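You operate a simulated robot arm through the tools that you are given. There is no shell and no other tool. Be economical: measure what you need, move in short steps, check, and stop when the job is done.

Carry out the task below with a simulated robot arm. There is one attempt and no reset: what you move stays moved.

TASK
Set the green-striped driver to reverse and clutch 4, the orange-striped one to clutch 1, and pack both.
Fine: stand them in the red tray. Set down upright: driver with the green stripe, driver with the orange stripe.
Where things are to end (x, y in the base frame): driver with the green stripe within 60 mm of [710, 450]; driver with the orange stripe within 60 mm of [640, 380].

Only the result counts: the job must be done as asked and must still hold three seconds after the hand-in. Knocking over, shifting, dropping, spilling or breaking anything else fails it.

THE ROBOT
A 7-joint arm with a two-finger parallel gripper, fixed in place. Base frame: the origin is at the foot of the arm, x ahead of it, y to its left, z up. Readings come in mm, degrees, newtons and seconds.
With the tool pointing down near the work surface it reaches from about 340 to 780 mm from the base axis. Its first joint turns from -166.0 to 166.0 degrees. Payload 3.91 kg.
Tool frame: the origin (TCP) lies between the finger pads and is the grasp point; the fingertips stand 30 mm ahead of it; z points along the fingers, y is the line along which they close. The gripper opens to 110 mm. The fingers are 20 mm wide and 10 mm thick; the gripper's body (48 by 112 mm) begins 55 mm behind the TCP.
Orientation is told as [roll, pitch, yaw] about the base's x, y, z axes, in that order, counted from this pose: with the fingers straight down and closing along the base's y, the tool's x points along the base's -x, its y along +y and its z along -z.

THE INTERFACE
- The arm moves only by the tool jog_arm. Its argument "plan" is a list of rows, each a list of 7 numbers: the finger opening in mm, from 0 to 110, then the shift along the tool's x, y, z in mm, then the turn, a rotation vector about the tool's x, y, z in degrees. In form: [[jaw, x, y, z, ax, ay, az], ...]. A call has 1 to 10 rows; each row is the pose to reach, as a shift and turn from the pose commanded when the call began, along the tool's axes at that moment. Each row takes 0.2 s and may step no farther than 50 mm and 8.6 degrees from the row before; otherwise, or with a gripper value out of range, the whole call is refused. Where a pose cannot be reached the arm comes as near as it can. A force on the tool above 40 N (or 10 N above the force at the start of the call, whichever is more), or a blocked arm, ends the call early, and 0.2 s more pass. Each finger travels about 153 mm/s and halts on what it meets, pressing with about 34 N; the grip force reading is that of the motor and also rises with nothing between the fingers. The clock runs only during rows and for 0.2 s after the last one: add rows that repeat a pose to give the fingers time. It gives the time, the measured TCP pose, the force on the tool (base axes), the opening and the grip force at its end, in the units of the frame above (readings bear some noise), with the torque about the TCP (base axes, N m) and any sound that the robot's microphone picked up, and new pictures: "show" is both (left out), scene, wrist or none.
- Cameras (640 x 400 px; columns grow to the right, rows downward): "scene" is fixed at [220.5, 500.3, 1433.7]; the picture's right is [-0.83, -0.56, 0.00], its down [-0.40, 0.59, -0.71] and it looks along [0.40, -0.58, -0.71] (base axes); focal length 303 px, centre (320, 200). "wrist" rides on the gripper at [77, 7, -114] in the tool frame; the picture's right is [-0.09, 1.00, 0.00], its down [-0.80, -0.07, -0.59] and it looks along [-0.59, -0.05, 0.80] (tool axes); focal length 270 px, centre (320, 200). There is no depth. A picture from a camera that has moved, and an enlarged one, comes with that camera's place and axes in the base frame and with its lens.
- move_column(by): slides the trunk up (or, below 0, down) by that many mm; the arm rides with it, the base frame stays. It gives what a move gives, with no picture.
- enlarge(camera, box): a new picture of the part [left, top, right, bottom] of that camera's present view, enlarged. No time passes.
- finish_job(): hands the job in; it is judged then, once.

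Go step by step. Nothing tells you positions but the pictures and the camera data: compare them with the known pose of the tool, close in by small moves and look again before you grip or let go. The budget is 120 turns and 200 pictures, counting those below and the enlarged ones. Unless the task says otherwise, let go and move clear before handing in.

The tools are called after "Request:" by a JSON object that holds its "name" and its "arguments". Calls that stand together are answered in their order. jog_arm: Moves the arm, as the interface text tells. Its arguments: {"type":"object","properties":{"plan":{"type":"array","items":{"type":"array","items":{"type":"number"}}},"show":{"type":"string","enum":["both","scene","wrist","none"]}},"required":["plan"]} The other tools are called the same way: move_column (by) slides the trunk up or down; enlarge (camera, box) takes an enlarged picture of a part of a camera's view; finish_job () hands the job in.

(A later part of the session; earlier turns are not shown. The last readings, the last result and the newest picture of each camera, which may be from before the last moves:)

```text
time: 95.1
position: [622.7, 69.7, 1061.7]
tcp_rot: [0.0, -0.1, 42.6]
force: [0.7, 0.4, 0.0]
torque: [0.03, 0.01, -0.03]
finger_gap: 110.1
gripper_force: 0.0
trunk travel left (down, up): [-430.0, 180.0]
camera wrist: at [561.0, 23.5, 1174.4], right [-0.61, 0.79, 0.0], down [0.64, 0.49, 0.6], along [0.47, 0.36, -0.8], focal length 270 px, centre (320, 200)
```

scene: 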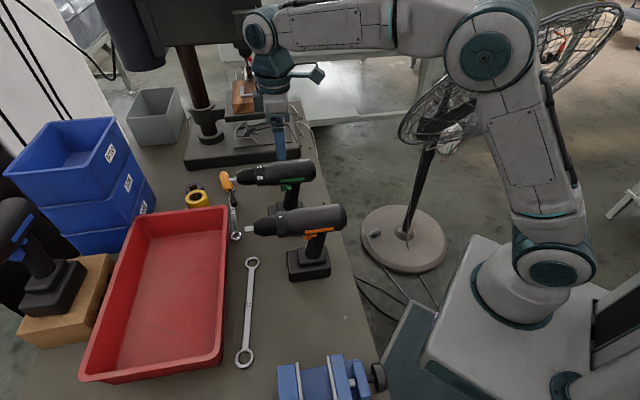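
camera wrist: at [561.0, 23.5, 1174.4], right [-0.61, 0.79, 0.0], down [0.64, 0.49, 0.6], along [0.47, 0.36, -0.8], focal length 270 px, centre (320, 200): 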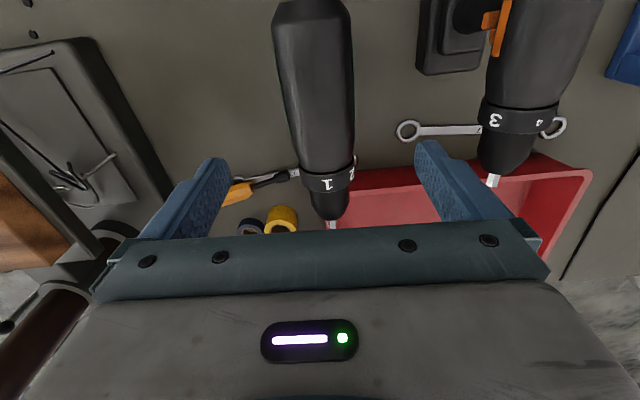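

Request:
{"name": "jog_arm", "arguments": {"plan": [[110, 0, -1, 40, 0, 0, -1.3], [110, 0, -1, 80, 0, 0, -1.3], [110, 0, -1, 122, 0, 0, -1.3], [110, 0, -1, 122, -8, 0, -1.3], [110, 0, -1, 122, -16, 0, -1.3], [110, 0, -1, 122, -24, 0, -1.3], [110, 0, -1, 122, -32, 0, -1.3], [110, 0, -1, 122, -40, 0, -1.3], [110, 0, -1, 122, -40, 0, -1.3]], "show": "both"}}

Request:
{"name": "enlarge", "arguments": {"camera": "wrist", "box": [120, 0, 500, 240]}}

Request:
{"name": "enlarge", "arguments": {"camera": "scene", "box": [225, 145, 325, 215]}}

```text
time: 97.1
position: [624.9, 70.8, 938.6]
tcp_rot: [40.2, -0.6, 43.9]
force: [0.2, -0.1, 0.1]
torque: [-0.02, 0.0, -0.01]
finger_gap: 109.9
gripper_force: 0.1
trunk travel left (down, up): [-430.0, 180.0]
camera wrist: at [615.7, -32.3, 1028.3], right [-0.47, 0.6, 0.64], down [0.88, 0.24, 0.42], along [0.1, 0.76, -0.64], focal length 270 px, centre (320, 200)
```

scene: 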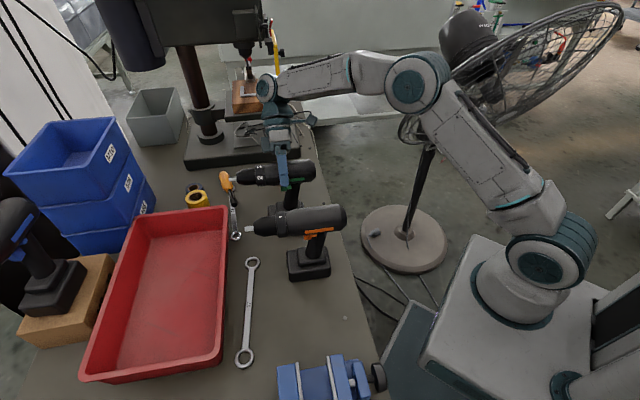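
wrist: 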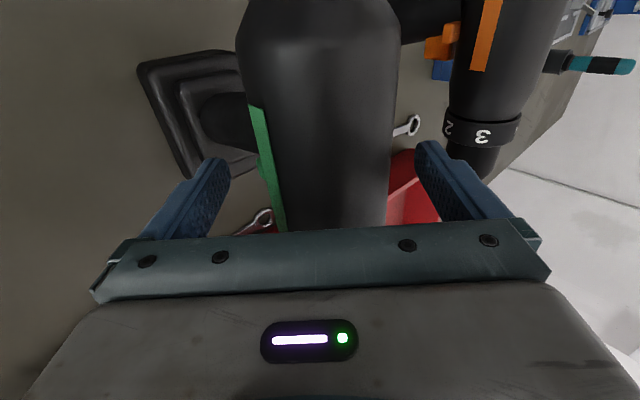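

```text
1.67 times, centred on (310, 120) of wrist
camera zoom: at [615.7, -32.3, 1028.3], right [-0.47, 0.6, 0.64], down [0.88, 0.24, 0.42], along [0.1, 0.76, -0.64], focal length 450 px, centre (337, 333)
```

zoom: 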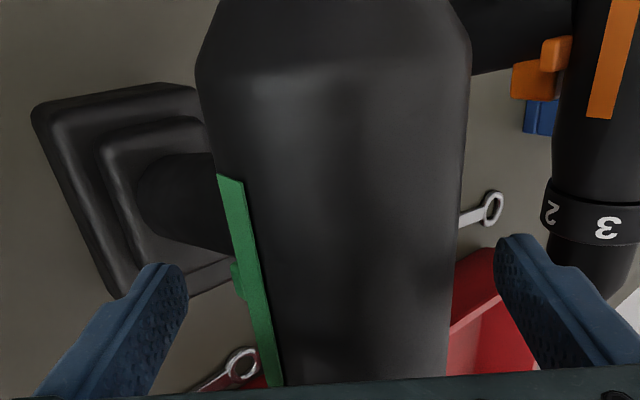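

```text
5.71 times, centred on (275, 180) of scene
camera zoom: at [220.5, 500.3, 1433.7], right [-0.83, -0.56, 0.0], down [-0.4, 0.59, -0.71], along [0.4, -0.58, -0.71], focal length 1731 px, centre (577, 314)
```

zoom: 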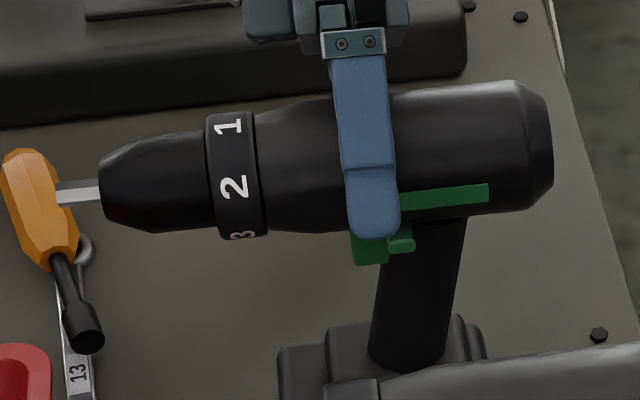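

The tab's end is visible, about 7–9 mm behind the finger's middle. I shift back 7 mm and close gradually.

Request:
{"name": "jog_arm", "arguments": {"plan": [[110, 7, 0, 0, 0, 0, 0], [90, 7, 0, 0, 0, 0, 0], [72, 7, 0, 0, 0, 0, 0], [66, 7, 0, 0, 0, 0, 0], [62, 7, 0, 0, 0, 0, 0], [62, 7, 0, 0, 0, 0, 0]], "show": "both"}}

Request:
{"name": "enlarge", "arguments": {"camera": "wrist", "box": [120, 0, 500, 240]}}

Request:
{"name": "enlarge", "arguments": {"camera": "scene", "box": [225, 145, 325, 215]}}

```text
time: 98.5
position: [619.4, 63.1, 938.9]
tcp_rot: [40.1, -0.7, 43.6]
force: [6.3, -6.1, 11.7]
torque: [-1.79, -1.61, 0.03]
finger_gap: 73.5
gripper_force: 33.5
trunk travel left (down, up): [-430.0, 180.0]
camera wrist: at [610.5, -38.2, 1028.9], right [-0.47, 0.61, 0.64], down [0.88, 0.23, 0.42], along [0.1, 0.76, -0.64], focal length 270 px, centre (320, 200)
```

scene: 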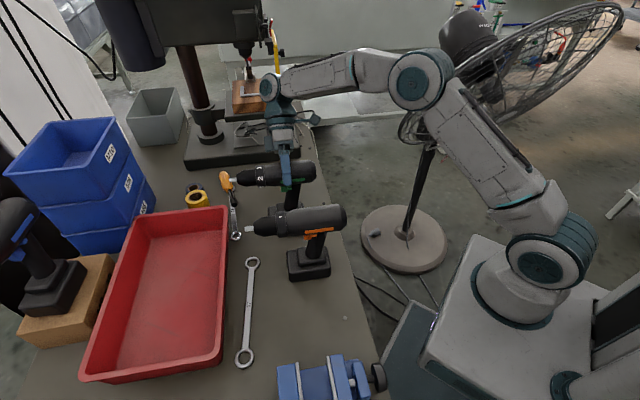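
wrist: 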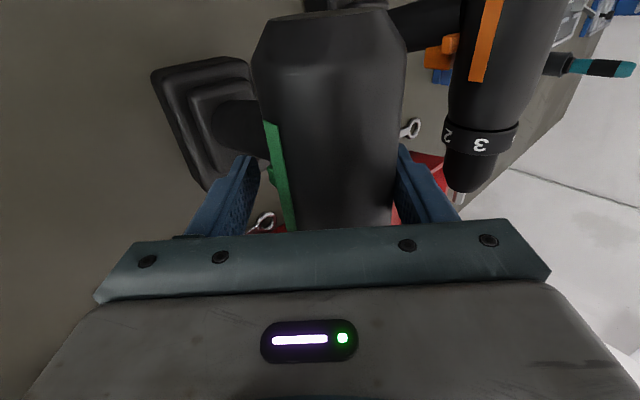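

```text
1.67 times, centred on (310, 120) of wrist
camera zoom: at [610.5, -38.2, 1028.9], right [-0.47, 0.61, 0.64], down [0.88, 0.23, 0.42], along [0.1, 0.76, -0.64], focal length 450 px, centre (337, 333)
```

zoom: 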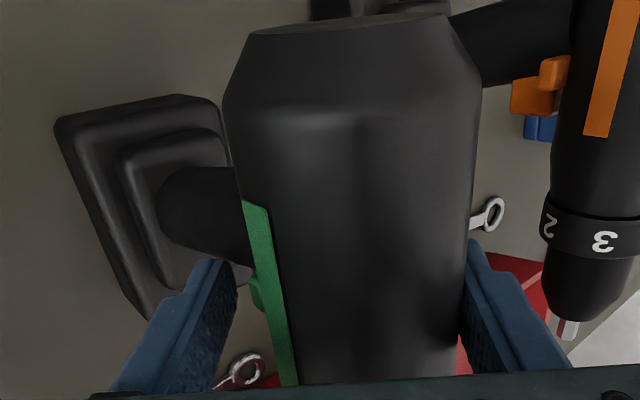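

```text
5.71 times, centred on (275, 180) of scene
camera zoom: at [220.5, 500.3, 1433.7], right [-0.83, -0.56, 0.0], down [-0.4, 0.59, -0.71], along [0.4, -0.58, -0.71], focal length 1731 px, centre (577, 314)
```

zoom: 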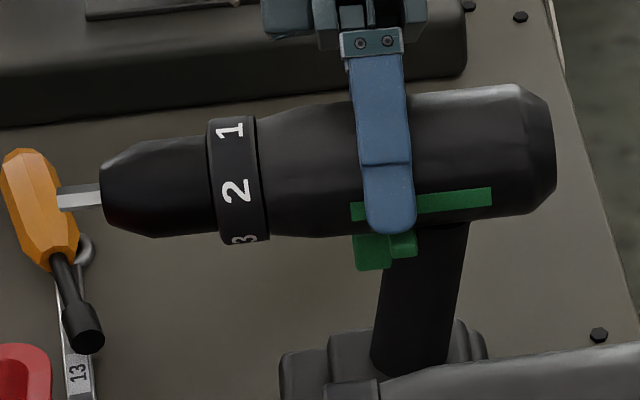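

The right fingertip is pinching the handle instead of the tab. I open, pull the hand back 14 mm along its axis and shift forward slightly, then close again.

Request:
{"name": "jog_arm", "arguments": {"plan": [[90, 0, 0, 0, 0, 0, 0], [110, 0, 0, 0, 0, 0, 0], [110, -3, 0, -14, 0, 0, 0], [90, -3, 0, -14, 0, 0, 0], [74, -3, 0, -14, 0, 0, 0], [66, -3, 0, -14, 0, 0, 0], [60, -3, 0, -14, 0, 0, 0], [56, -3, 0, -14, 0, 0, 0]], "show": "both"}}

Request:
{"name": "enlarge", "arguments": {"camera": "wrist", "box": [120, 0, 500, 240]}}

Request:
{"name": "enlarge", "arguments": {"camera": "scene", "box": [225, 145, 325, 215]}}

```text
time: 100.3
position: [626.8, 60.7, 952.0]
tcp_rot: [40.0, -0.8, 43.8]
force: [4.0, 4.8, 20.7]
torque: [-0.7, -0.03, 0.0]
finger_gap: 63.2
gripper_force: 33.9
trunk travel left (down, up): [-430.0, 180.0]
camera wrist: at [618.0, -41.1, 1041.7], right [-0.47, 0.61, 0.64], down [0.88, 0.23, 0.42], along [0.1, 0.76, -0.64], focal length 270 px, centre (320, 200)
```

scene: 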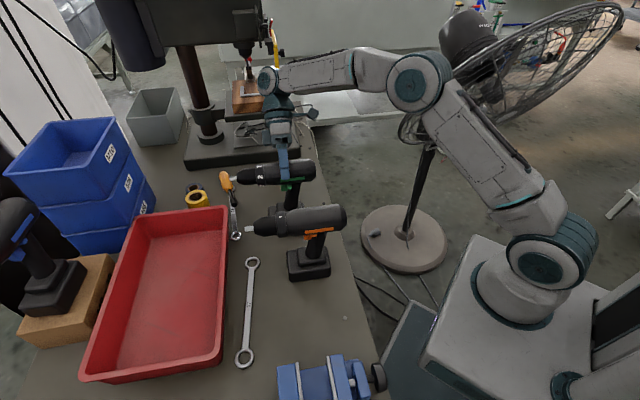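
wrist: 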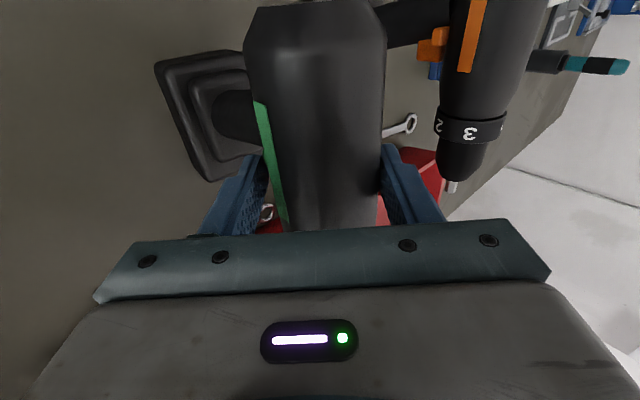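

```text
1.67 times, centred on (310, 120) of wrist
camera zoom: at [618.0, -41.1, 1041.7], right [-0.47, 0.61, 0.64], down [0.88, 0.23, 0.42], along [0.1, 0.76, -0.64], focal length 450 px, centre (337, 333)
```

zoom: 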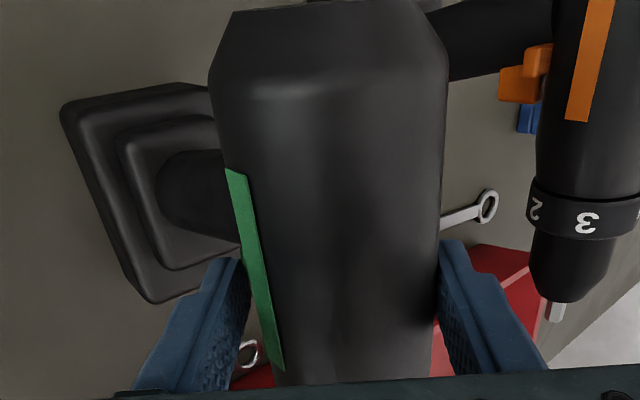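

```text
5.71 times, centred on (275, 180) of scene
camera zoom: at [220.5, 500.3, 1433.7], right [-0.83, -0.56, 0.0], down [-0.4, 0.59, -0.71], along [0.4, -0.58, -0.71], focal length 1731 px, centre (577, 314)
```

zoom: 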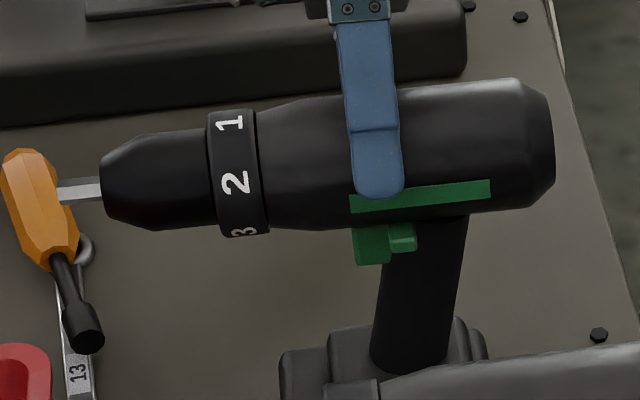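

With 34 N squeezed between body and tab the tab no longer moves: it is at its left stop, so reverse is set. I release and back off upright.

Request:
{"name": "jog_arm", "arguments": {"plan": [[90, 0, 0, 0, 0, 0, 0], [110, 0, 0, 0, 0, 0, 0], [110, 0, 0, -40, 0, 0, 0], [110, 0, 0, -85, 0, 0, 0], [110, 0, 0, -85, 8, 0, 0], [110, 0, 0, -85, 16, 0, 0], [110, 0, 0, -85, 24, 0, 0], [110, 0, 0, -85, 32, 0, 0], [110, 0, 0, -85, 40, 0, 0], [110, 0, 0, -85, 40, 0, 0]], "show": "both"}}

Request:
{"name": "enlarge", "arguments": {"camera": "scene", "box": [225, 145, 325, 215]}}

```text
time: 102.5
position: [665.4, 19.9, 1014.3]
tcp_rot: [0.0, -0.6, 43.7]
force: [1.2, 0.2, 0.2]
torque: [-0.02, 0.01, 0.01]
finger_gap: 110.1
gripper_force: 0.0
trunk travel left (down, up): [-430.0, 180.0]
camera wrist: at [604.0, -27.6, 1126.4], right [-0.63, 0.78, 0.0], down [0.62, 0.5, 0.6], along [0.47, 0.38, -0.8], focal length 270 px, centre (320, 200)
```

scene: 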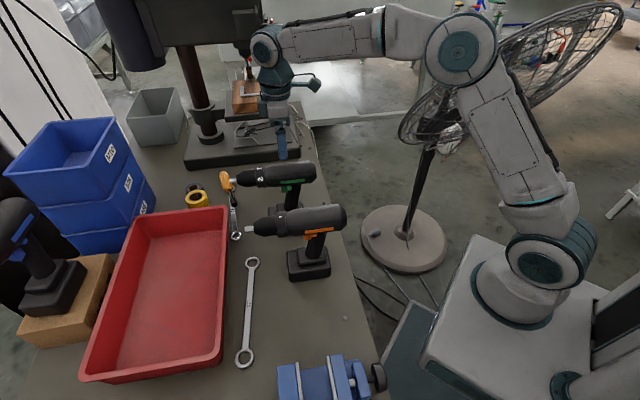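
wrist: 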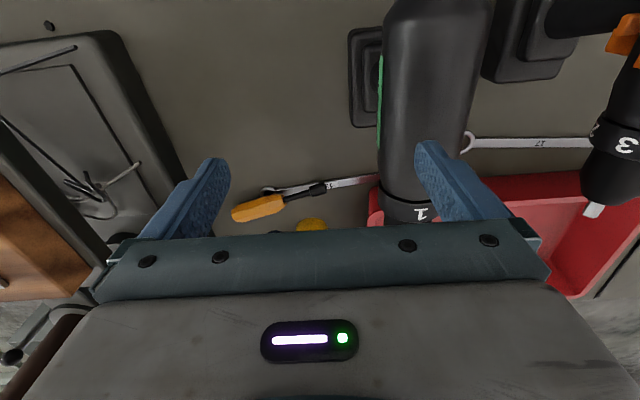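

```text
5.71 times, centred on (275, 180) of scene
camera zoom: at [220.5, 500.3, 1433.7], right [-0.83, -0.56, 0.0], down [-0.4, 0.59, -0.71], along [0.4, -0.58, -0.71], focal length 1731 px, centre (577, 314)
```

zoom: 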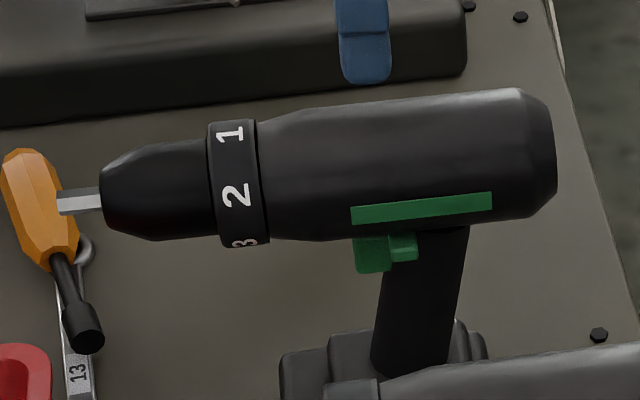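

Both settings are done on green. Now I'll pick it up at its centre of gravity with a leaned grip for reach. First align above it.

Request:
{"name": "jog_arm", "arguments": {"plan": [[110, 0, 0, -30, 0, 0, 0], [110, -9, 35, -35, 0, 0, 0], [110, -17.8, 69.9, -35, 0, 0, 0], [110, -17.8, 69.9, -35, 0, 0, 0]], "show": "wrist"}}

```text
time: 103.5
position: [628.4, 81.3, 1049.8]
tcp_rot: [0.1, -0.6, 43.7]
force: [-0.1, -0.5, -0.8]
torque: [-0.03, 0.01, -0.02]
finger_gap: 110.0
gripper_force: 0.1
trunk travel left (down, up): [-430.0, 180.0]
camera wrist: at [567.5, 33.9, 1162.1], right [-0.63, 0.78, 0.0], down [0.62, 0.5, 0.6], along [0.47, 0.38, -0.8], focal length 270 px, centre (320, 200)
```

wrist: 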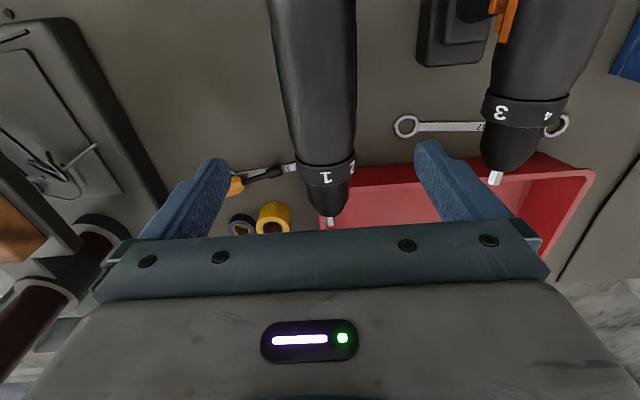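

Request:
{"name": "jog_arm", "arguments": {"plan": [[110, 0, 0, 50, 0, 0, 0], [110, 0, 0, 100, 0, 0, 0], [110, 0, 0, 108, 0, 0, 0], [110, 0, 0, 108, 8, 0, 0], [110, 0, 0, 108, 16, 0, 0], [110, 0, 0, 108, 24, 0, 0], [110, 0, 0, 108, 25, 0, 0]], "show": "none"}}

Request:
{"name": "jog_arm", "arguments": {"plan": [[100, 0, 0, -5, 0, 0, 0], [75, 0, 0, -5, 0, 0, 0], [50, 0, 0, -5, 0, 0, 0], [30, 0, 0, -5, 0, 0, 0], [30, 0, 0, -5, 0, 0, 0]], "show": "both"}}

Request:
{"name": "enlarge", "arguments": {"camera": "scene", "box": [225, 145, 325, 215]}}

```text
time: 105.1
position: [630.7, 84.3, 941.3]
tcp_rot: [-25.0, -0.7, 43.8]
force: [0.0, 0.6, -0.7]
torque: [0.01, 0.0, 0.01]
finger_gap: 110.1
gripper_force: 0.0
trunk travel left (down, up): [-430.0, 180.0]
```

```text
time: 106.3
position: [628.8, 86.1, 946.8]
tcp_rot: [-24.9, -0.6, 43.7]
force: [0.8, 0.4, 0.9]
torque: [-0.58, 0.13, -0.03]
finger_gap: 57.5
gripper_force: 33.8
trunk travel left (down, up): [-430.0, 180.0]
camera wrist: at [535.3, 71.9, 1045.2], right [-0.56, 0.72, -0.42], down [0.45, 0.68, 0.58], along [0.7, 0.14, -0.7], focal length 270 px, centre (320, 200)
```

scene: 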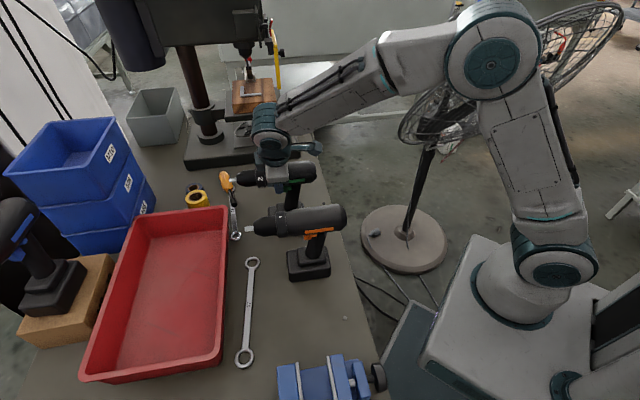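
wrist: 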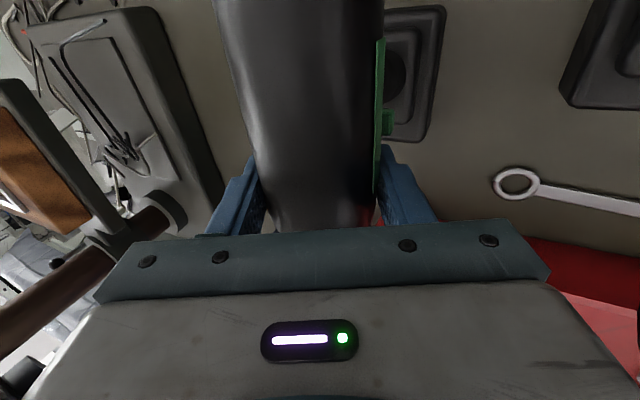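

```text
5.71 times, centred on (275, 180) of scene
camera zoom: at [220.5, 500.3, 1433.7], right [-0.83, -0.56, 0.0], down [-0.4, 0.59, -0.71], along [0.4, -0.58, -0.71], focal length 1731 px, centre (577, 314)
```

zoom: 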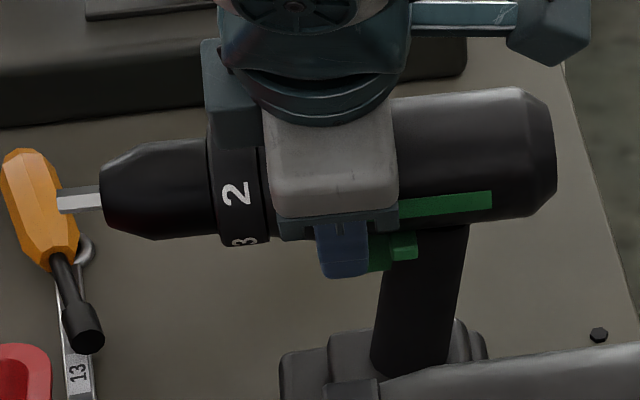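

Grip is good (57.5 mm) and clear of the tab. I lift slowly, 90 mm.

Request:
{"name": "jog_arm", "arguments": {"plan": [[30, 0, -1.3, -2.7, 0, 0, 0], [30, 0, -3, -6.3, 0, 0, 0], [30, 0, -6.3, -13.6, 0, 0, 0], [30, 0, -11, -23.5, 0, 0, 0], [30, 0, -16, -34, 0, 0, 0], [30, 0, -21, -45, 0, 0, 0], [30, 0, -27, -57, 0, 0, 0], [30, 0, -33, -70, 0, 0, 0], [30, 0, -38, -81.5, 0, 0, 0], [30, 0, -40, -86, 0, 0, 0]], "show": "scene"}}

```text
time: 108.5
position: [628.3, 84.1, 1039.9]
tcp_rot: [-24.9, -0.5, 43.7]
force: [0.8, -0.2, -11.3]
torque: [0.1, -0.12, 0.01]
finger_gap: 57.4
gripper_force: 34.3
trunk travel left (down, up): [-430.0, 180.0]
```

scene: 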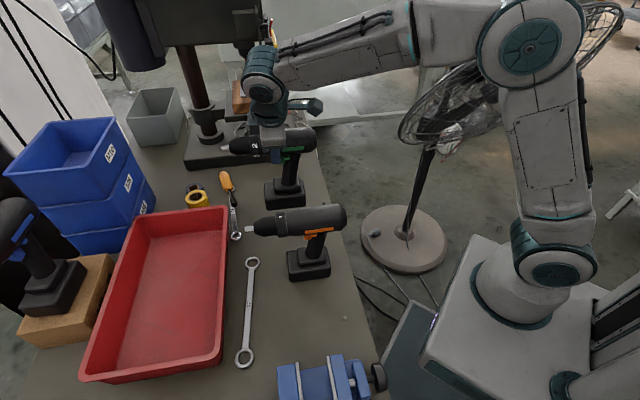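

Held steadily. Moving on towards the tray with gentle turning.

Request:
{"name": "jog_arm", "arguments": {"plan": [[30, -6, 1.8, -0.8, 0, -0.6, -1.3], [30, -18, 5.4, -2.5, 0, -1.9, -4], [30, -32, 9.5, -4.4, 0, -3.2, -6.8], [30, -46, 13.7, -6.4, 0, -4.7, -10], [30, -60, 17.9, -8.3, 0, -6.1, -13.1], [30, -74, 22, -10.2, 0, -7.5, -16.1], [30, -88, 26.2, -12.2, 0, -9, -19.2], [30, -102, 30.4, -14.1, 0, -10.4, -22.2], [30, -116, 34.5, -16, 0, -11.8, -25.3], [30, -125, 37.2, -17.3, 0, -12.7, -27.2]], "show": "scene"}}

```text
time: 110.7
position: [690.6, 201.4, 1041.6]
tcp_rot: [-25.2, -0.5, 73.9]
force: [0.3, 0.3, -11.7]
torque: [0.16, -0.06, -0.02]
finger_gap: 57.4
gripper_force: 33.9
trunk travel left (down, up): [-430.0, 180.0]
```

scene: 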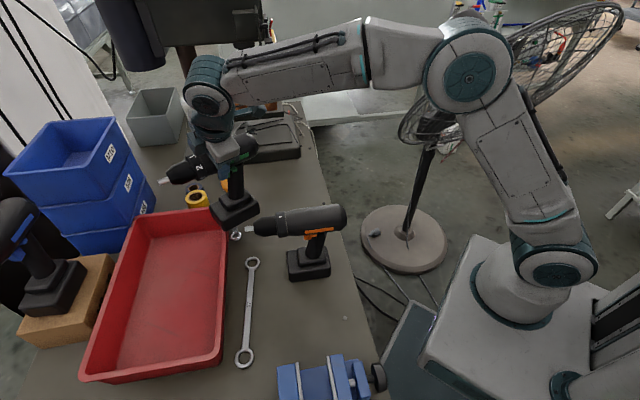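

Request:
{"name": "jog_arm", "arguments": {"plan": [[30, -6, 1.2, -0.5, 0, -0.6, -1.2], [30, -18, 3.5, -1.6, 0, -1.7, -3.6], [30, -32, 6.1, -2.8, 0, -3, -6.4], [30, -46, 8.8, -4.1, 0, -4.3, -9.3], [30, -60, 11.5, -5.3, 0, -5.6, -12.1], [30, -74, 14.2, -6.6, 0, -6.9, -14.9], [30, -88, 16.8, -7.8, 0, -8.2, -17.7], [30, -102, 19.5, -9.1, 0, -9.5, -20.5], [30, -116, 22.2, -10.3, 0, -10.8, -23.3], [30, -126, 24.1, -11.2, 0, -11.8, -25.4]], "show": "scene"}}

```text
time: 112.9
position: [701.0, 329.7, 1042.7]
tcp_rot: [-25.4, -0.4, 101.9]
force: [-1.1, -0.2, -13.0]
torque: [0.13, 0.05, 0.0]
finger_gap: 57.2
gripper_force: 34.0
trunk travel left (down, up): [-430.0, 180.0]
```

scene: 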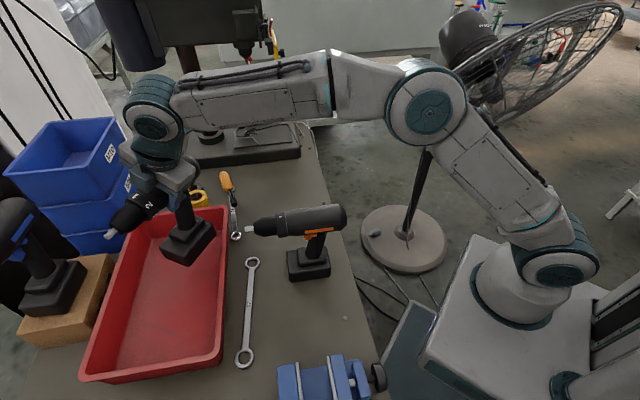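

Request:
{"name": "jog_arm", "arguments": {"plan": [[30, -5, -1.1, 0.5, 0, -0.6, -1.2], [30, -15, -3.3, 1.5, 0, -1.7, -3.6], [30, -27, -5.9, 2.7, 0, -3, -6.4], [30, -39, -8.5, 3.9, 0, -4.3, -9.3], [30, -51, -11.1, 5.2, 0, -5.6, -12.1], [30, -63, -13.7, 6.4, 0, -6.9, -14.9], [30, -75, -16.3, 7.6, 0, -8.2, -17.7], [30, -87, -18.9, 8.8, 0, -9.5, -20.5], [30, -98, -21.3, 9.9, 0, -10.8, -23.3], [30, -105, -22.8, 10.6, 0, -11.8, -25.4]], "show": "scene"}}

Request:
{"name": "enlarge", "arguments": {"camera": "scene", "box": [60, 170, 260, 390]}}

```text
time: 115.1
position: [703.5, 437.6, 1042.9]
tcp_rot: [-25.5, -0.2, 129.9]
force: [0.0, -0.8, -12.0]
torque: [0.12, 0.12, -0.02]
finger_gap: 57.3
gripper_force: 34.0
trunk travel left (down, up): [-430.0, 180.0]
```

scene: 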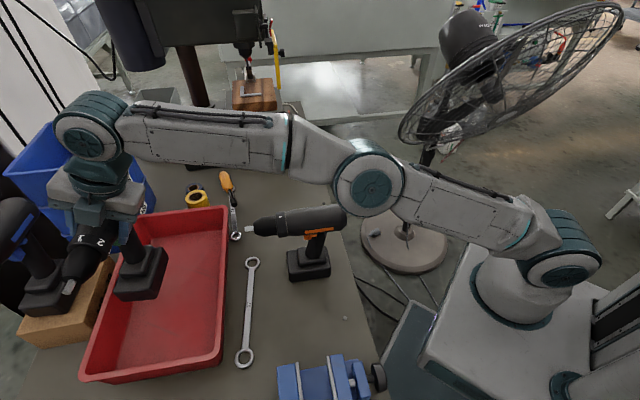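

```text
1.82 times, centred on (160, 280) of scene
camera zoom: at [220.5, 500.3, 1433.7], right [-0.83, -0.56, 0.0], down [-0.4, 0.59, -0.71], along [0.4, -0.58, -0.71], focal length 551 px, centre (611, 54)
```

zoom: 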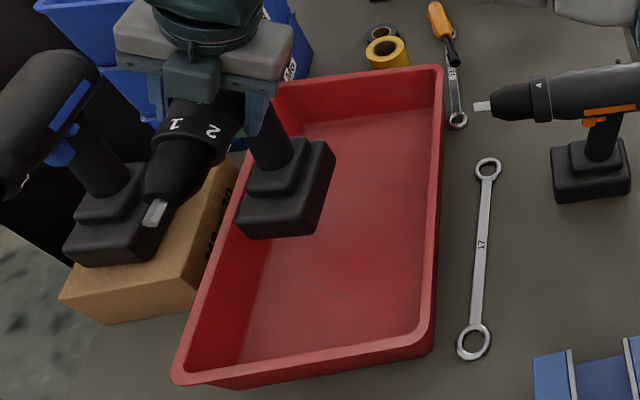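

Over the tray at about (708,432). I lower it slowly.

Request:
{"name": "jog_arm", "arguments": {"plan": [[30, 0, 3.4, 7.2, 0, 0, 0], [30, 0, 8.5, 18, 0, 0, 0], [30, 0, 13.5, 29, 0, 0, 0], [30, 0, 18.6, 40, 0, 0, 0], [30, 0, 23.7, 51, 0, 0, 0], [30, 0, 28.8, 61.6, 0, 0, 0], [30, 0, 33, 70.7, 0, 0, 0], [30, 0, 36, 77, 0, 0, 0]], "show": "scene"}}

Request:
{"name": "enlarge", "arguments": {"camera": "scene", "box": [60, 170, 260, 390]}}

```text
time: 116.9
position: [702.9, 438.2, 957.9]
tcp_rot: [-25.5, -0.1, 129.8]
force: [0.3, 0.1, -12.4]
torque: [0.12, 0.15, 0.02]
finger_gap: 57.1
gripper_force: 34.5
trunk travel left (down, up): [-430.0, 180.0]
```

scene: 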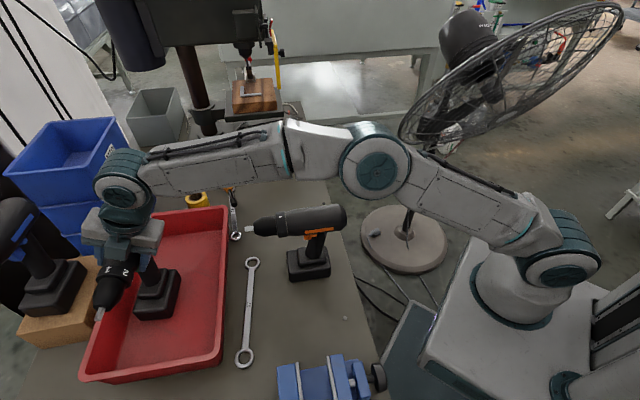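

```text
1.82 times, centred on (160, 280) of scene
camera zoom: at [220.5, 500.3, 1433.7], right [-0.83, -0.56, 0.0], down [-0.4, 0.59, -0.71], along [0.4, -0.58, -0.71], focal length 551 px, centre (611, 54)
```

zoom: 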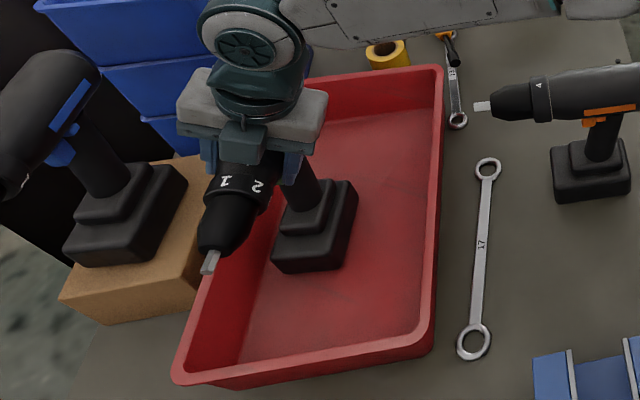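

Request:
{"name": "jog_arm", "arguments": {"plan": [[30, 0, 0.85, 1.8, 0, 0, 0], [30, 0, 1.7, 3.6, 0, 0, 0], [30, 0, 2.5, 5.4, 0, 0, 0], [30, 0, 3, 6.4, 0, 0, 0]], "show": "none"}}

```text
time: 117.9
position: [703.3, 438.3, 953.8]
tcp_rot: [-25.5, -0.1, 129.8]
force: [-0.7, -0.5, -6.4]
torque: [0.31, 0.24, 0.04]
finger_gap: 57.1
gripper_force: 34.6
trunk travel left (down, up): [-430.0, 180.0]
```

Request:
{"name": "jog_arm", "arguments": {"plan": [[30, 0, 0.5, 1, 0, 0, 0], [30, 0, 1, 2, 0, 0, 0], [30, 0, 1, 2, 0, 0, 0]], "show": "scene"}}

Request:
{"name": "enlarge", "arguments": {"camera": "scene", "box": [80, 220, 200, 340]}}

```text
time: 118.7
position: [703.6, 436.8, 953.3]
tcp_rot: [-25.7, -0.1, 129.8]
force: [1.1, 0.8, 8.5]
torque: [0.86, 0.49, 0.04]
finger_gap: 57.1
gripper_force: 34.0
trunk travel left (down, up): [-430.0, 180.0]
```

scene: 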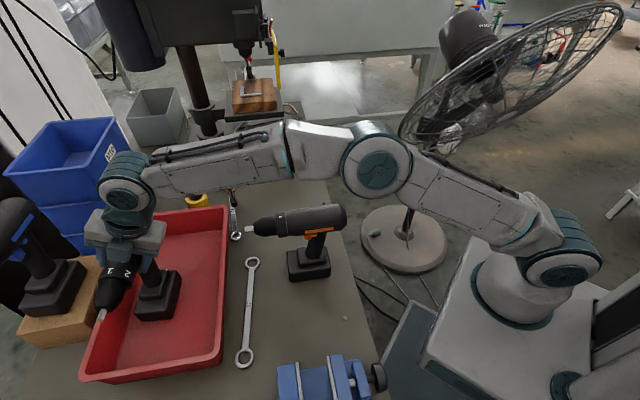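

```text
3.33 times, centred on (140, 280) of scene
camera zoom: at [220.5, 500.3, 1433.7], right [-0.83, -0.56, 0.0], down [-0.4, 0.59, -0.71], along [0.4, -0.58, -0.71], focal length 1010 px, centre (920, -67)
```

zoom: 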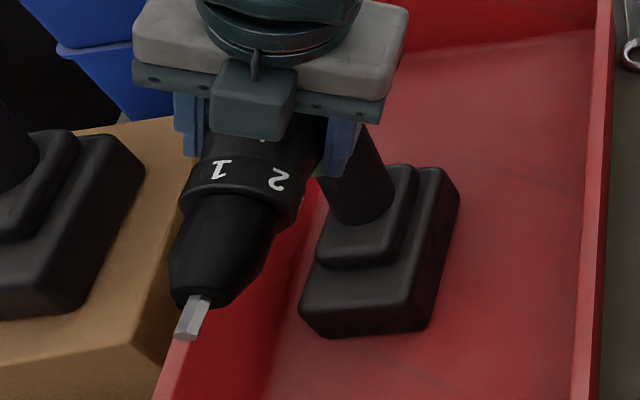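

Standing on the tray floor. I open gently.

Request:
{"name": "jog_arm", "arguments": {"plan": [[50, 0, 0, 0, 0, 0, 0], [56, 0, 0, 0, 0, 0, 0], [62, 0, 0, 0, 0, 0, 0], [72, 0, 0, 0, 0, 0, 0], [85, 0, 0, 0, 0, 0, 0], [100, 0, 0, 0, 0, 0, 0]], "show": "scene"}}

Request:
{"name": "enlarge", "arguments": {"camera": "scene", "box": [80, 220, 200, 340]}}

```text
time: 120.1
position: [702.8, 437.5, 950.0]
tcp_rot: [-25.6, -0.1, 129.9]
force: [0.4, 0.2, 0.0]
torque: [-0.02, 0.02, -0.01]
finger_gap: 100.0
gripper_force: 0.0
trunk travel left (down, up): [-430.0, 180.0]
```

scene: 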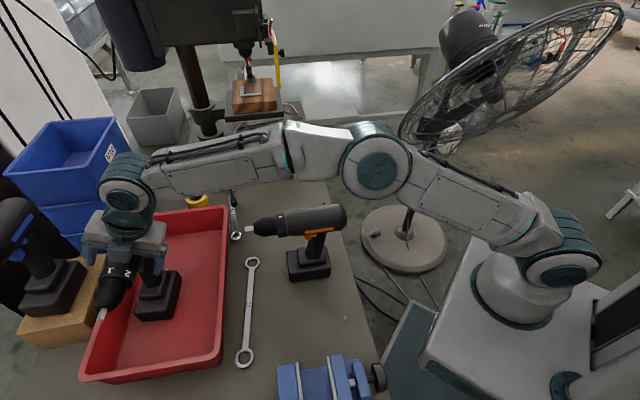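

```text
3.33 times, centred on (140, 280) of scene
camera zoom: at [220.5, 500.3, 1433.7], right [-0.83, -0.56, 0.0], down [-0.4, 0.59, -0.71], along [0.4, -0.58, -0.71], focal length 1010 px, centre (920, -67)
```

zoom: 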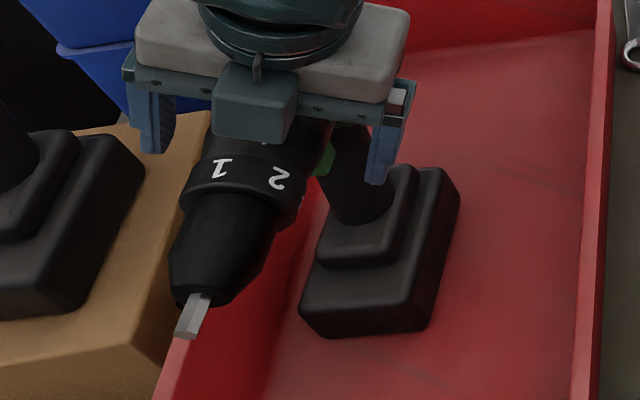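

Green stands in the tray. I back the hand out and return to the orange driver.

Request:
{"name": "jog_arm", "arguments": {"plan": [[110, 0, 0, -25, 0, 0, 0], [110, 0, 0, -60, 0, 0, 0], [110, 0, 0, -105, 0, 0, 0], [110, 0, 0, -130, -8, 0, 0], [110, 0, 0, -130, -16, 0, 0], [110, 0, 0, -130, -24, 0, 0], [110, 0, 0, -130, -25.5, 0, 0]], "show": "scene"}}

```text
time: 121.7
position: [630.6, 369.3, 1051.3]
tcp_rot: [0.2, 0.0, 129.9]
force: [0.5, 0.1, -0.5]
torque: [-0.03, 0.01, 0.02]
finger_gap: 110.1
gripper_force: 0.1
out of reach, approached as far as the arm can: row 5, 6, 7
trunk travel left (down, up): [-430.0, 180.0]
```

scene: 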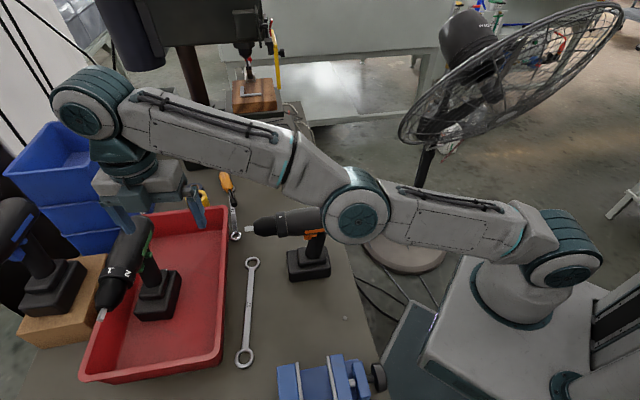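

Request:
{"name": "jog_arm", "arguments": {"plan": [[110, 5, 20, -20, 0, 0, 8.4], [110, 11, 44, -39, 0, 0, 16.8], [110, 17, 68, -39, 0, 0, 25.2], [110, 23, 92, -39, 0, 0, 33.6], [110, 29, 116, -39, 0, 0, 42], [110, 35, 140, -39, 0, 0, 50.4], [110, 40, 164, -39, 0, 0, 58.8], [110, 46, 188, -39, 0, 0, 67.2], [110, 51, 210, -39, 0, 0, 75.6], [110, 55, 228.6, -39, 0, 0, 84]], "show": "both"}}

Request:
{"name": "enlarge", "arguments": {"camera": "scene", "box": [235, 185, 355, 290]}}

Request:
{"name": "enlarge", "arguments": {"camera": "scene", "box": [60, 170, 260, 390]}}

```text
time: 123.9
position: [491.4, 177.5, 1088.0]
tcp_rot: [0.1, -0.1, 45.7]
force: [0.3, 1.3, 0.2]
torque: [-0.02, 0.03, -0.05]
finger_gap: 110.2
gripper_force: 0.1
out of reach, approached as far as the arm can: row 1, 2, 3, 4, 5, 6
trunk travel left (down, up): [-430.0, 180.0]
camera wrist: at [431.3, 130.2, 1200.2], right [-0.65, 0.76, 0.0], down [0.61, 0.52, 0.6], along [0.45, 0.39, -0.8], focal length 270 px, centre (320, 200)
```

scene: 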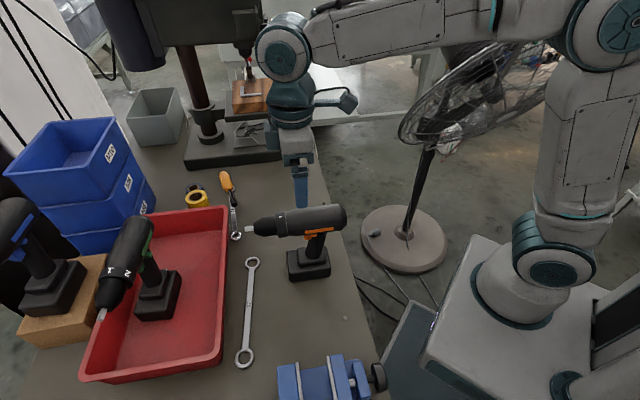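
wrist: 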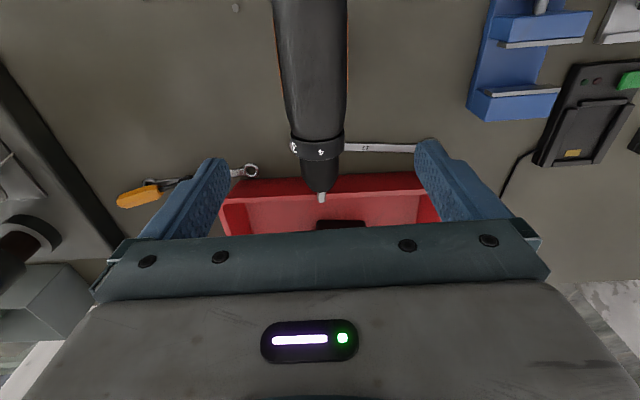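

```text
3.81 times, centred on (295, 238) of scene
camera zoom: at [220.5, 500.3, 1433.7], right [-0.83, -0.56, 0.0], down [-0.4, 0.59, -0.71], along [0.4, -0.58, -0.71], focal length 1154 px, centre (415, 57)
```

zoom: 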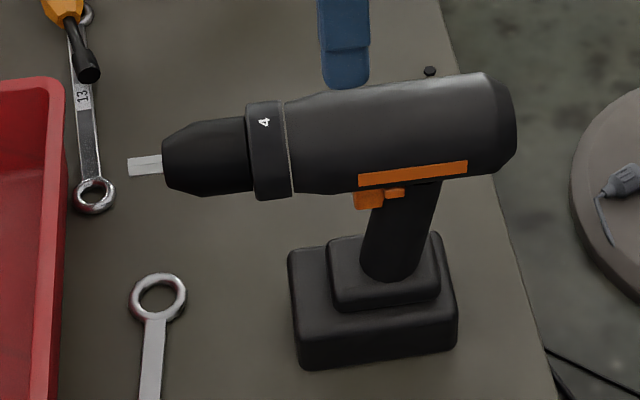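

```text
1.82 times, centred on (160, 280) of scene
camera zoom: at [220.5, 500.3, 1433.7], right [-0.83, -0.56, 0.0], down [-0.4, 0.59, -0.71], along [0.4, -0.58, -0.71], focal length 551 px, centre (611, 54)
```

zoom: 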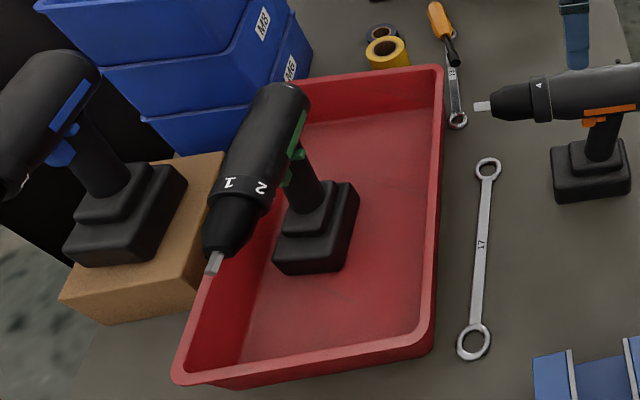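

Green is in place. Now I align on orange (nose ≈ 43°), descend, lean 25° left and grip at its centre of gravity.

Request:
{"name": "jog_arm", "arguments": {"plan": [[110, 1, -4.5, 40, 0, 0, 2.3], [110, 1, -4.5, 85, 0, 0, 2.3], [110, 1, -4.5, 125, 0, 0, 2.3], [110, 1, -4.5, 146, 0, 0, 2.3], [110, 1, -4.5, 146, 8, 0, 2.3], [110, 1, -4.5, 146, 16, 0, 2.3], [110, 1, -4.5, 146, 25, 0, 2.3], [110, 1, -4.5, 146, 25, 0, 2.3]], "show": "both"}}

Request:
{"name": "enlarge", "arguments": {"camera": "scene", "box": [235, 185, 355, 290]}}

```text
refused: row 7 steps farther than a row can; nothing moved
```

```text
3.81 times, centred on (295, 238) of scene
camera zoom: at [220.5, 500.3, 1433.7], right [-0.83, -0.56, 0.0], down [-0.4, 0.59, -0.71], along [0.4, -0.58, -0.71], focal length 1154 px, centre (415, 57)
```

zoom: 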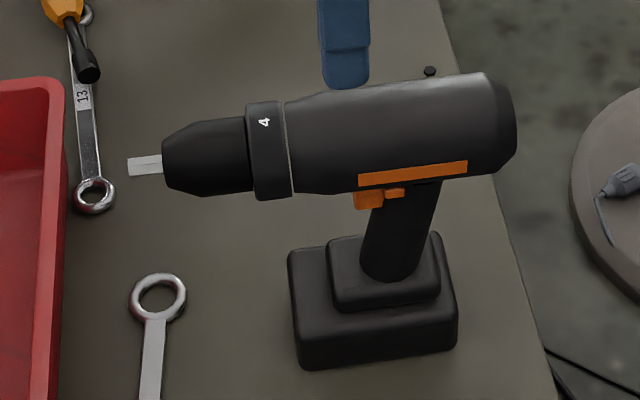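

The last step was too large; I repeat with smaller rotation steps.

Request:
{"name": "jog_arm", "arguments": {"plan": [[110, 1, -4.5, 40, 0, 0, 2.3], [110, 1, -4.5, 85, 0, 0, 2.3], [110, 1, -4.5, 125, 0, 0, 2.3], [110, 1, -4.5, 146, 0, 0, 2.3], [110, 1, -4.5, 146, 8, 0, 2.3], [110, 1, -4.5, 146, 16, 0, 2.3], [110, 1, -4.5, 146, 23, 0, 2.3], [110, 1, -4.5, 146, 25, 0, 2.3]], "show": "both"}}

Request:
{"name": "enlarge", "arguments": {"camera": "scene", "box": [235, 185, 355, 290]}}

```text
time: 125.7
position: [491.3, 175.6, 943.6]
tcp_rot: [-25.0, -0.6, 43.7]
force: [1.8, 0.4, -0.4]
torque: [0.01, 0.02, 0.01]
finger_gap: 109.8
gripper_force: 0.0
trunk travel left (down, up): [-430.0, 180.0]
camera wrist: at [397.8, 163.4, 1041.5], right [-0.56, 0.72, -0.42], down [0.45, 0.68, 0.58], along [0.7, 0.13, -0.7], focal length 270 px, centre (320, 200)
```

scene: 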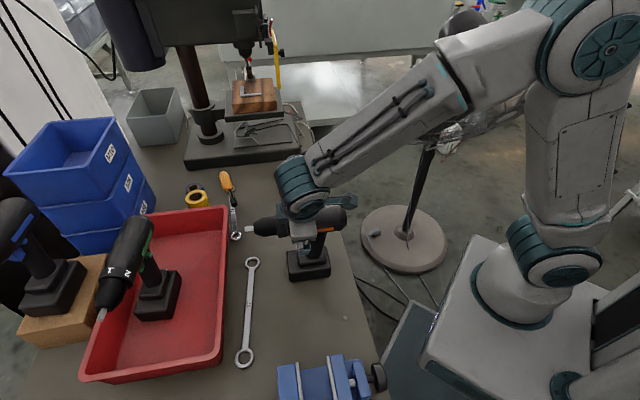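
wrist: 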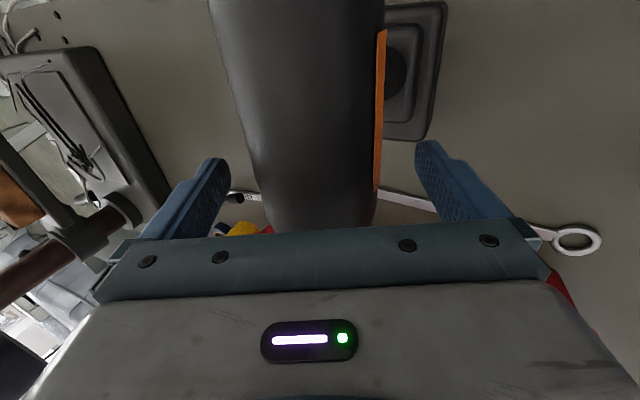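

```text
3.81 times, centred on (295, 238) of scene
camera zoom: at [220.5, 500.3, 1433.7], right [-0.83, -0.56, 0.0], down [-0.4, 0.59, -0.71], along [0.4, -0.58, -0.71], focal length 1154 px, centre (415, 57)
```

zoom: 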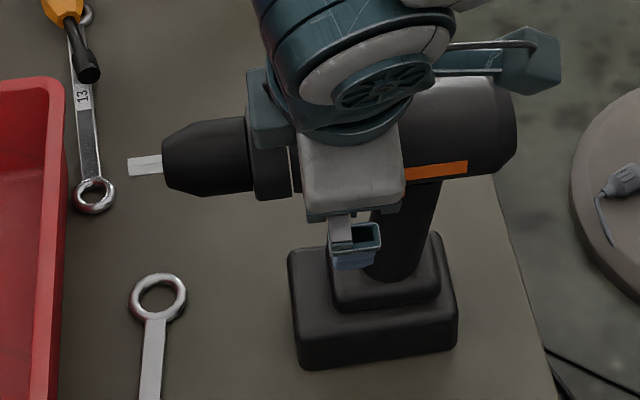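

I shift 6 mm forward to stay clear of the tab and then close.

Request:
{"name": "jog_arm", "arguments": {"plan": [[110, -6, 0, -3, 0, 0, 0], [100, -6, 0, -6, 0, 0, 0], [75, -6, 0, -6, 0, 0, 0], [50, -6, 0, -6, 0, 0, 0], [30, -6, 0, -6, 0, 0, 0], [30, -6, 0, -6, 0, 0, 0]], "show": "scene"}}

Request:
{"name": "enlarge", "arguments": {"camera": "scene", "box": [235, 185, 355, 290]}}

```text
time: 127.1
position: [494.0, 180.9, 947.4]
tcp_rot: [-24.9, -0.6, 43.6]
force: [3.2, -0.8, 3.1]
torque: [-0.04, -0.05, 0.09]
finger_gap: 57.4
gripper_force: 33.7
trunk travel left (down, up): [-430.0, 180.0]
```

scene: 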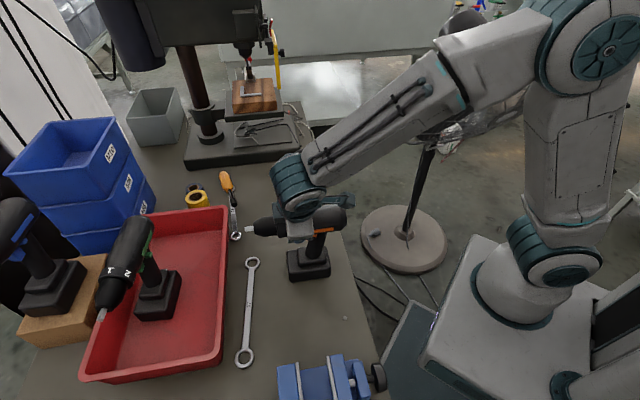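

```text
3.81 times, centred on (295, 238) of scene
camera zoom: at [220.5, 500.3, 1433.7], right [-0.83, -0.56, 0.0], down [-0.4, 0.59, -0.71], along [0.4, -0.58, -0.71], focal length 1154 px, centre (415, 57)
```

zoom: 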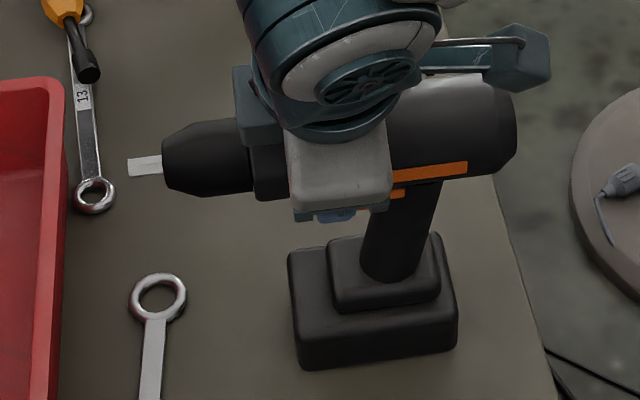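

Gripped at 57.4 mm. Lifting slowly.

Request:
{"name": "jog_arm", "arguments": {"plan": [[30, 0, -1.3, -2.7, 0, 0, 0], [30, 0, -3, -6.3, 0, 0, 0], [30, 0, -6.3, -13.6, 0, 0, 0], [30, 0, -11, -23.5, 0, 0, 0], [30, 0, -16, -34, 0, 0, 0], [30, 0, -21, -45, 0, 0, 0], [30, 0, -27, -57, 0, 0, 0], [30, 0, -33, -70, 0, 0, 0], [30, 0, -38, -81.5, 0, 0, 0], [30, 0, -40, -86, 0, 0, 0]], "show": "scene"}}

```text
time: 129.3
position: [493.8, 182.9, 1042.3]
tcp_rot: [-24.8, -0.6, 43.4]
force: [-0.3, 0.3, -12.2]
torque: [0.19, -0.17, -0.01]
finger_gap: 57.4
gripper_force: 33.6
trunk travel left (down, up): [-430.0, 180.0]
```

scene: 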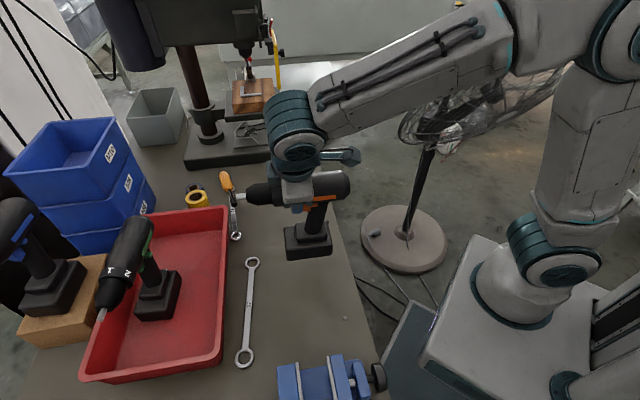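

The torque shows I gripped about 20 mm ahead of the centre of gravity. I set it down again and regrip further back to carry it safely.

Request:
{"name": "jog_arm", "arguments": {"plan": [[30, 0, 3.4, 7.2, 0, 0, 0], [30, 0, 8.5, 18, 0, 0, 0], [30, 0, 13.5, 29, 0, 0, 0], [30, 0, 18.6, 40, 0, 0, 0], [30, 0, 23.7, 51, 0, 0, 0], [30, 0, 28.8, 61.6, 0, 0, 0], [30, 0, 34, 72.5, 0, 0, 0], [30, 0, 38, 81.5, 0, 0, 0], [30, 0, 40, 86, 0, 0, 0], [30, 0, 40.3, 87, 0, 0, 0]], "show": "none"}}

Request:
{"name": "jog_arm", "arguments": {"plan": [[50, 0, 0, 0, 0, 0, 0], [60, 0, 0, 0, 0, 0, 0], [75, 0, 0, 0, 0, 0, 0], [95, 0, 0, 0, 0, 0, 0], [95, 16, 0, 0, 0, 0, 0], [75, 16, 0, 0, 0, 0, 0], [50, 16, 0, 0, 0, 0, 0], [30, 16, 0, 0, 0, 0, 0], [30, 16, 0, 0, 0, 0, 0]], "show": "scene"}}

Request:
{"name": "enlarge", "arguments": {"camera": "scene", "box": [235, 185, 355, 290]}}

```text
time: 131.5
position: [493.8, 182.8, 949.3]
tcp_rot: [-25.0, -0.7, 43.8]
force: [1.0, 0.5, 3.2]
torque: [-0.36, 0.48, 0.01]
finger_gap: 57.4
gripper_force: 33.4
trunk travel left (down, up): [-430.0, 180.0]
```

```text
time: 133.5
position: [482.4, 170.8, 947.8]
tcp_rot: [-24.9, -0.7, 43.6]
force: [1.6, 1.1, -0.3]
torque: [-0.27, -0.29, 0.18]
finger_gap: 57.4
gripper_force: 33.8
trunk travel left (down, up): [-430.0, 180.0]
```

scene: 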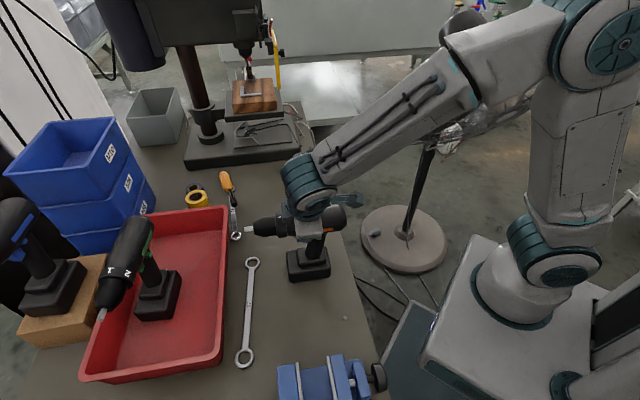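

```text
3.81 times, centred on (295, 238) of scene
camera zoom: at [220.5, 500.3, 1433.7], right [-0.83, -0.56, 0.0], down [-0.4, 0.59, -0.71], along [0.4, -0.58, -0.71], focal length 1154 px, centre (415, 57)
```

zoom: 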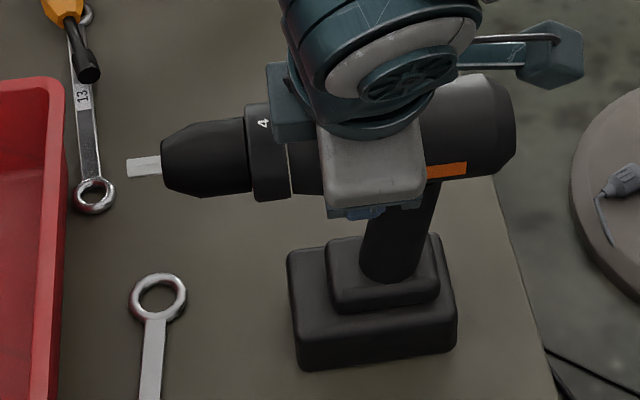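

Request:
{"name": "jog_arm", "arguments": {"plan": [[30, 0, -1.3, -2.7, 0, 0, 0], [30, 0, -3, -6.3, 0, 0, 0], [30, 0, -6.3, -13.6, 0, 0, 0], [30, 0, -11, -23.5, 0, 0, 0], [30, 0, -16, -34, 0, 0, 0], [30, 0, -21, -45, 0, 0, 0], [30, 0, -27, -57, 0, 0, 0], [30, 0, -33, -70, 0, 0, 0], [30, 0, -38, -81.5, 0, 0, 0], [30, 0, -42, -90, 0, 0, 0]], "show": "scene"}}

```text
time: 135.7
position: [482.6, 170.2, 1046.7]
tcp_rot: [-24.9, -0.6, 43.7]
force: [0.6, -0.2, -12.8]
torque: [0.08, -0.01, 0.02]
finger_gap: 57.2
gripper_force: 33.9
trunk travel left (down, up): [-430.0, 180.0]
```

scene: 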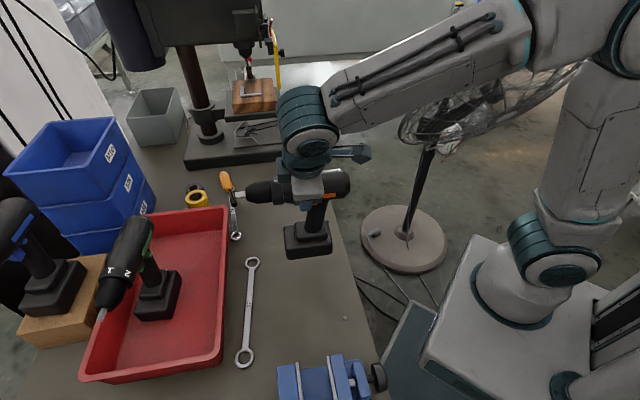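

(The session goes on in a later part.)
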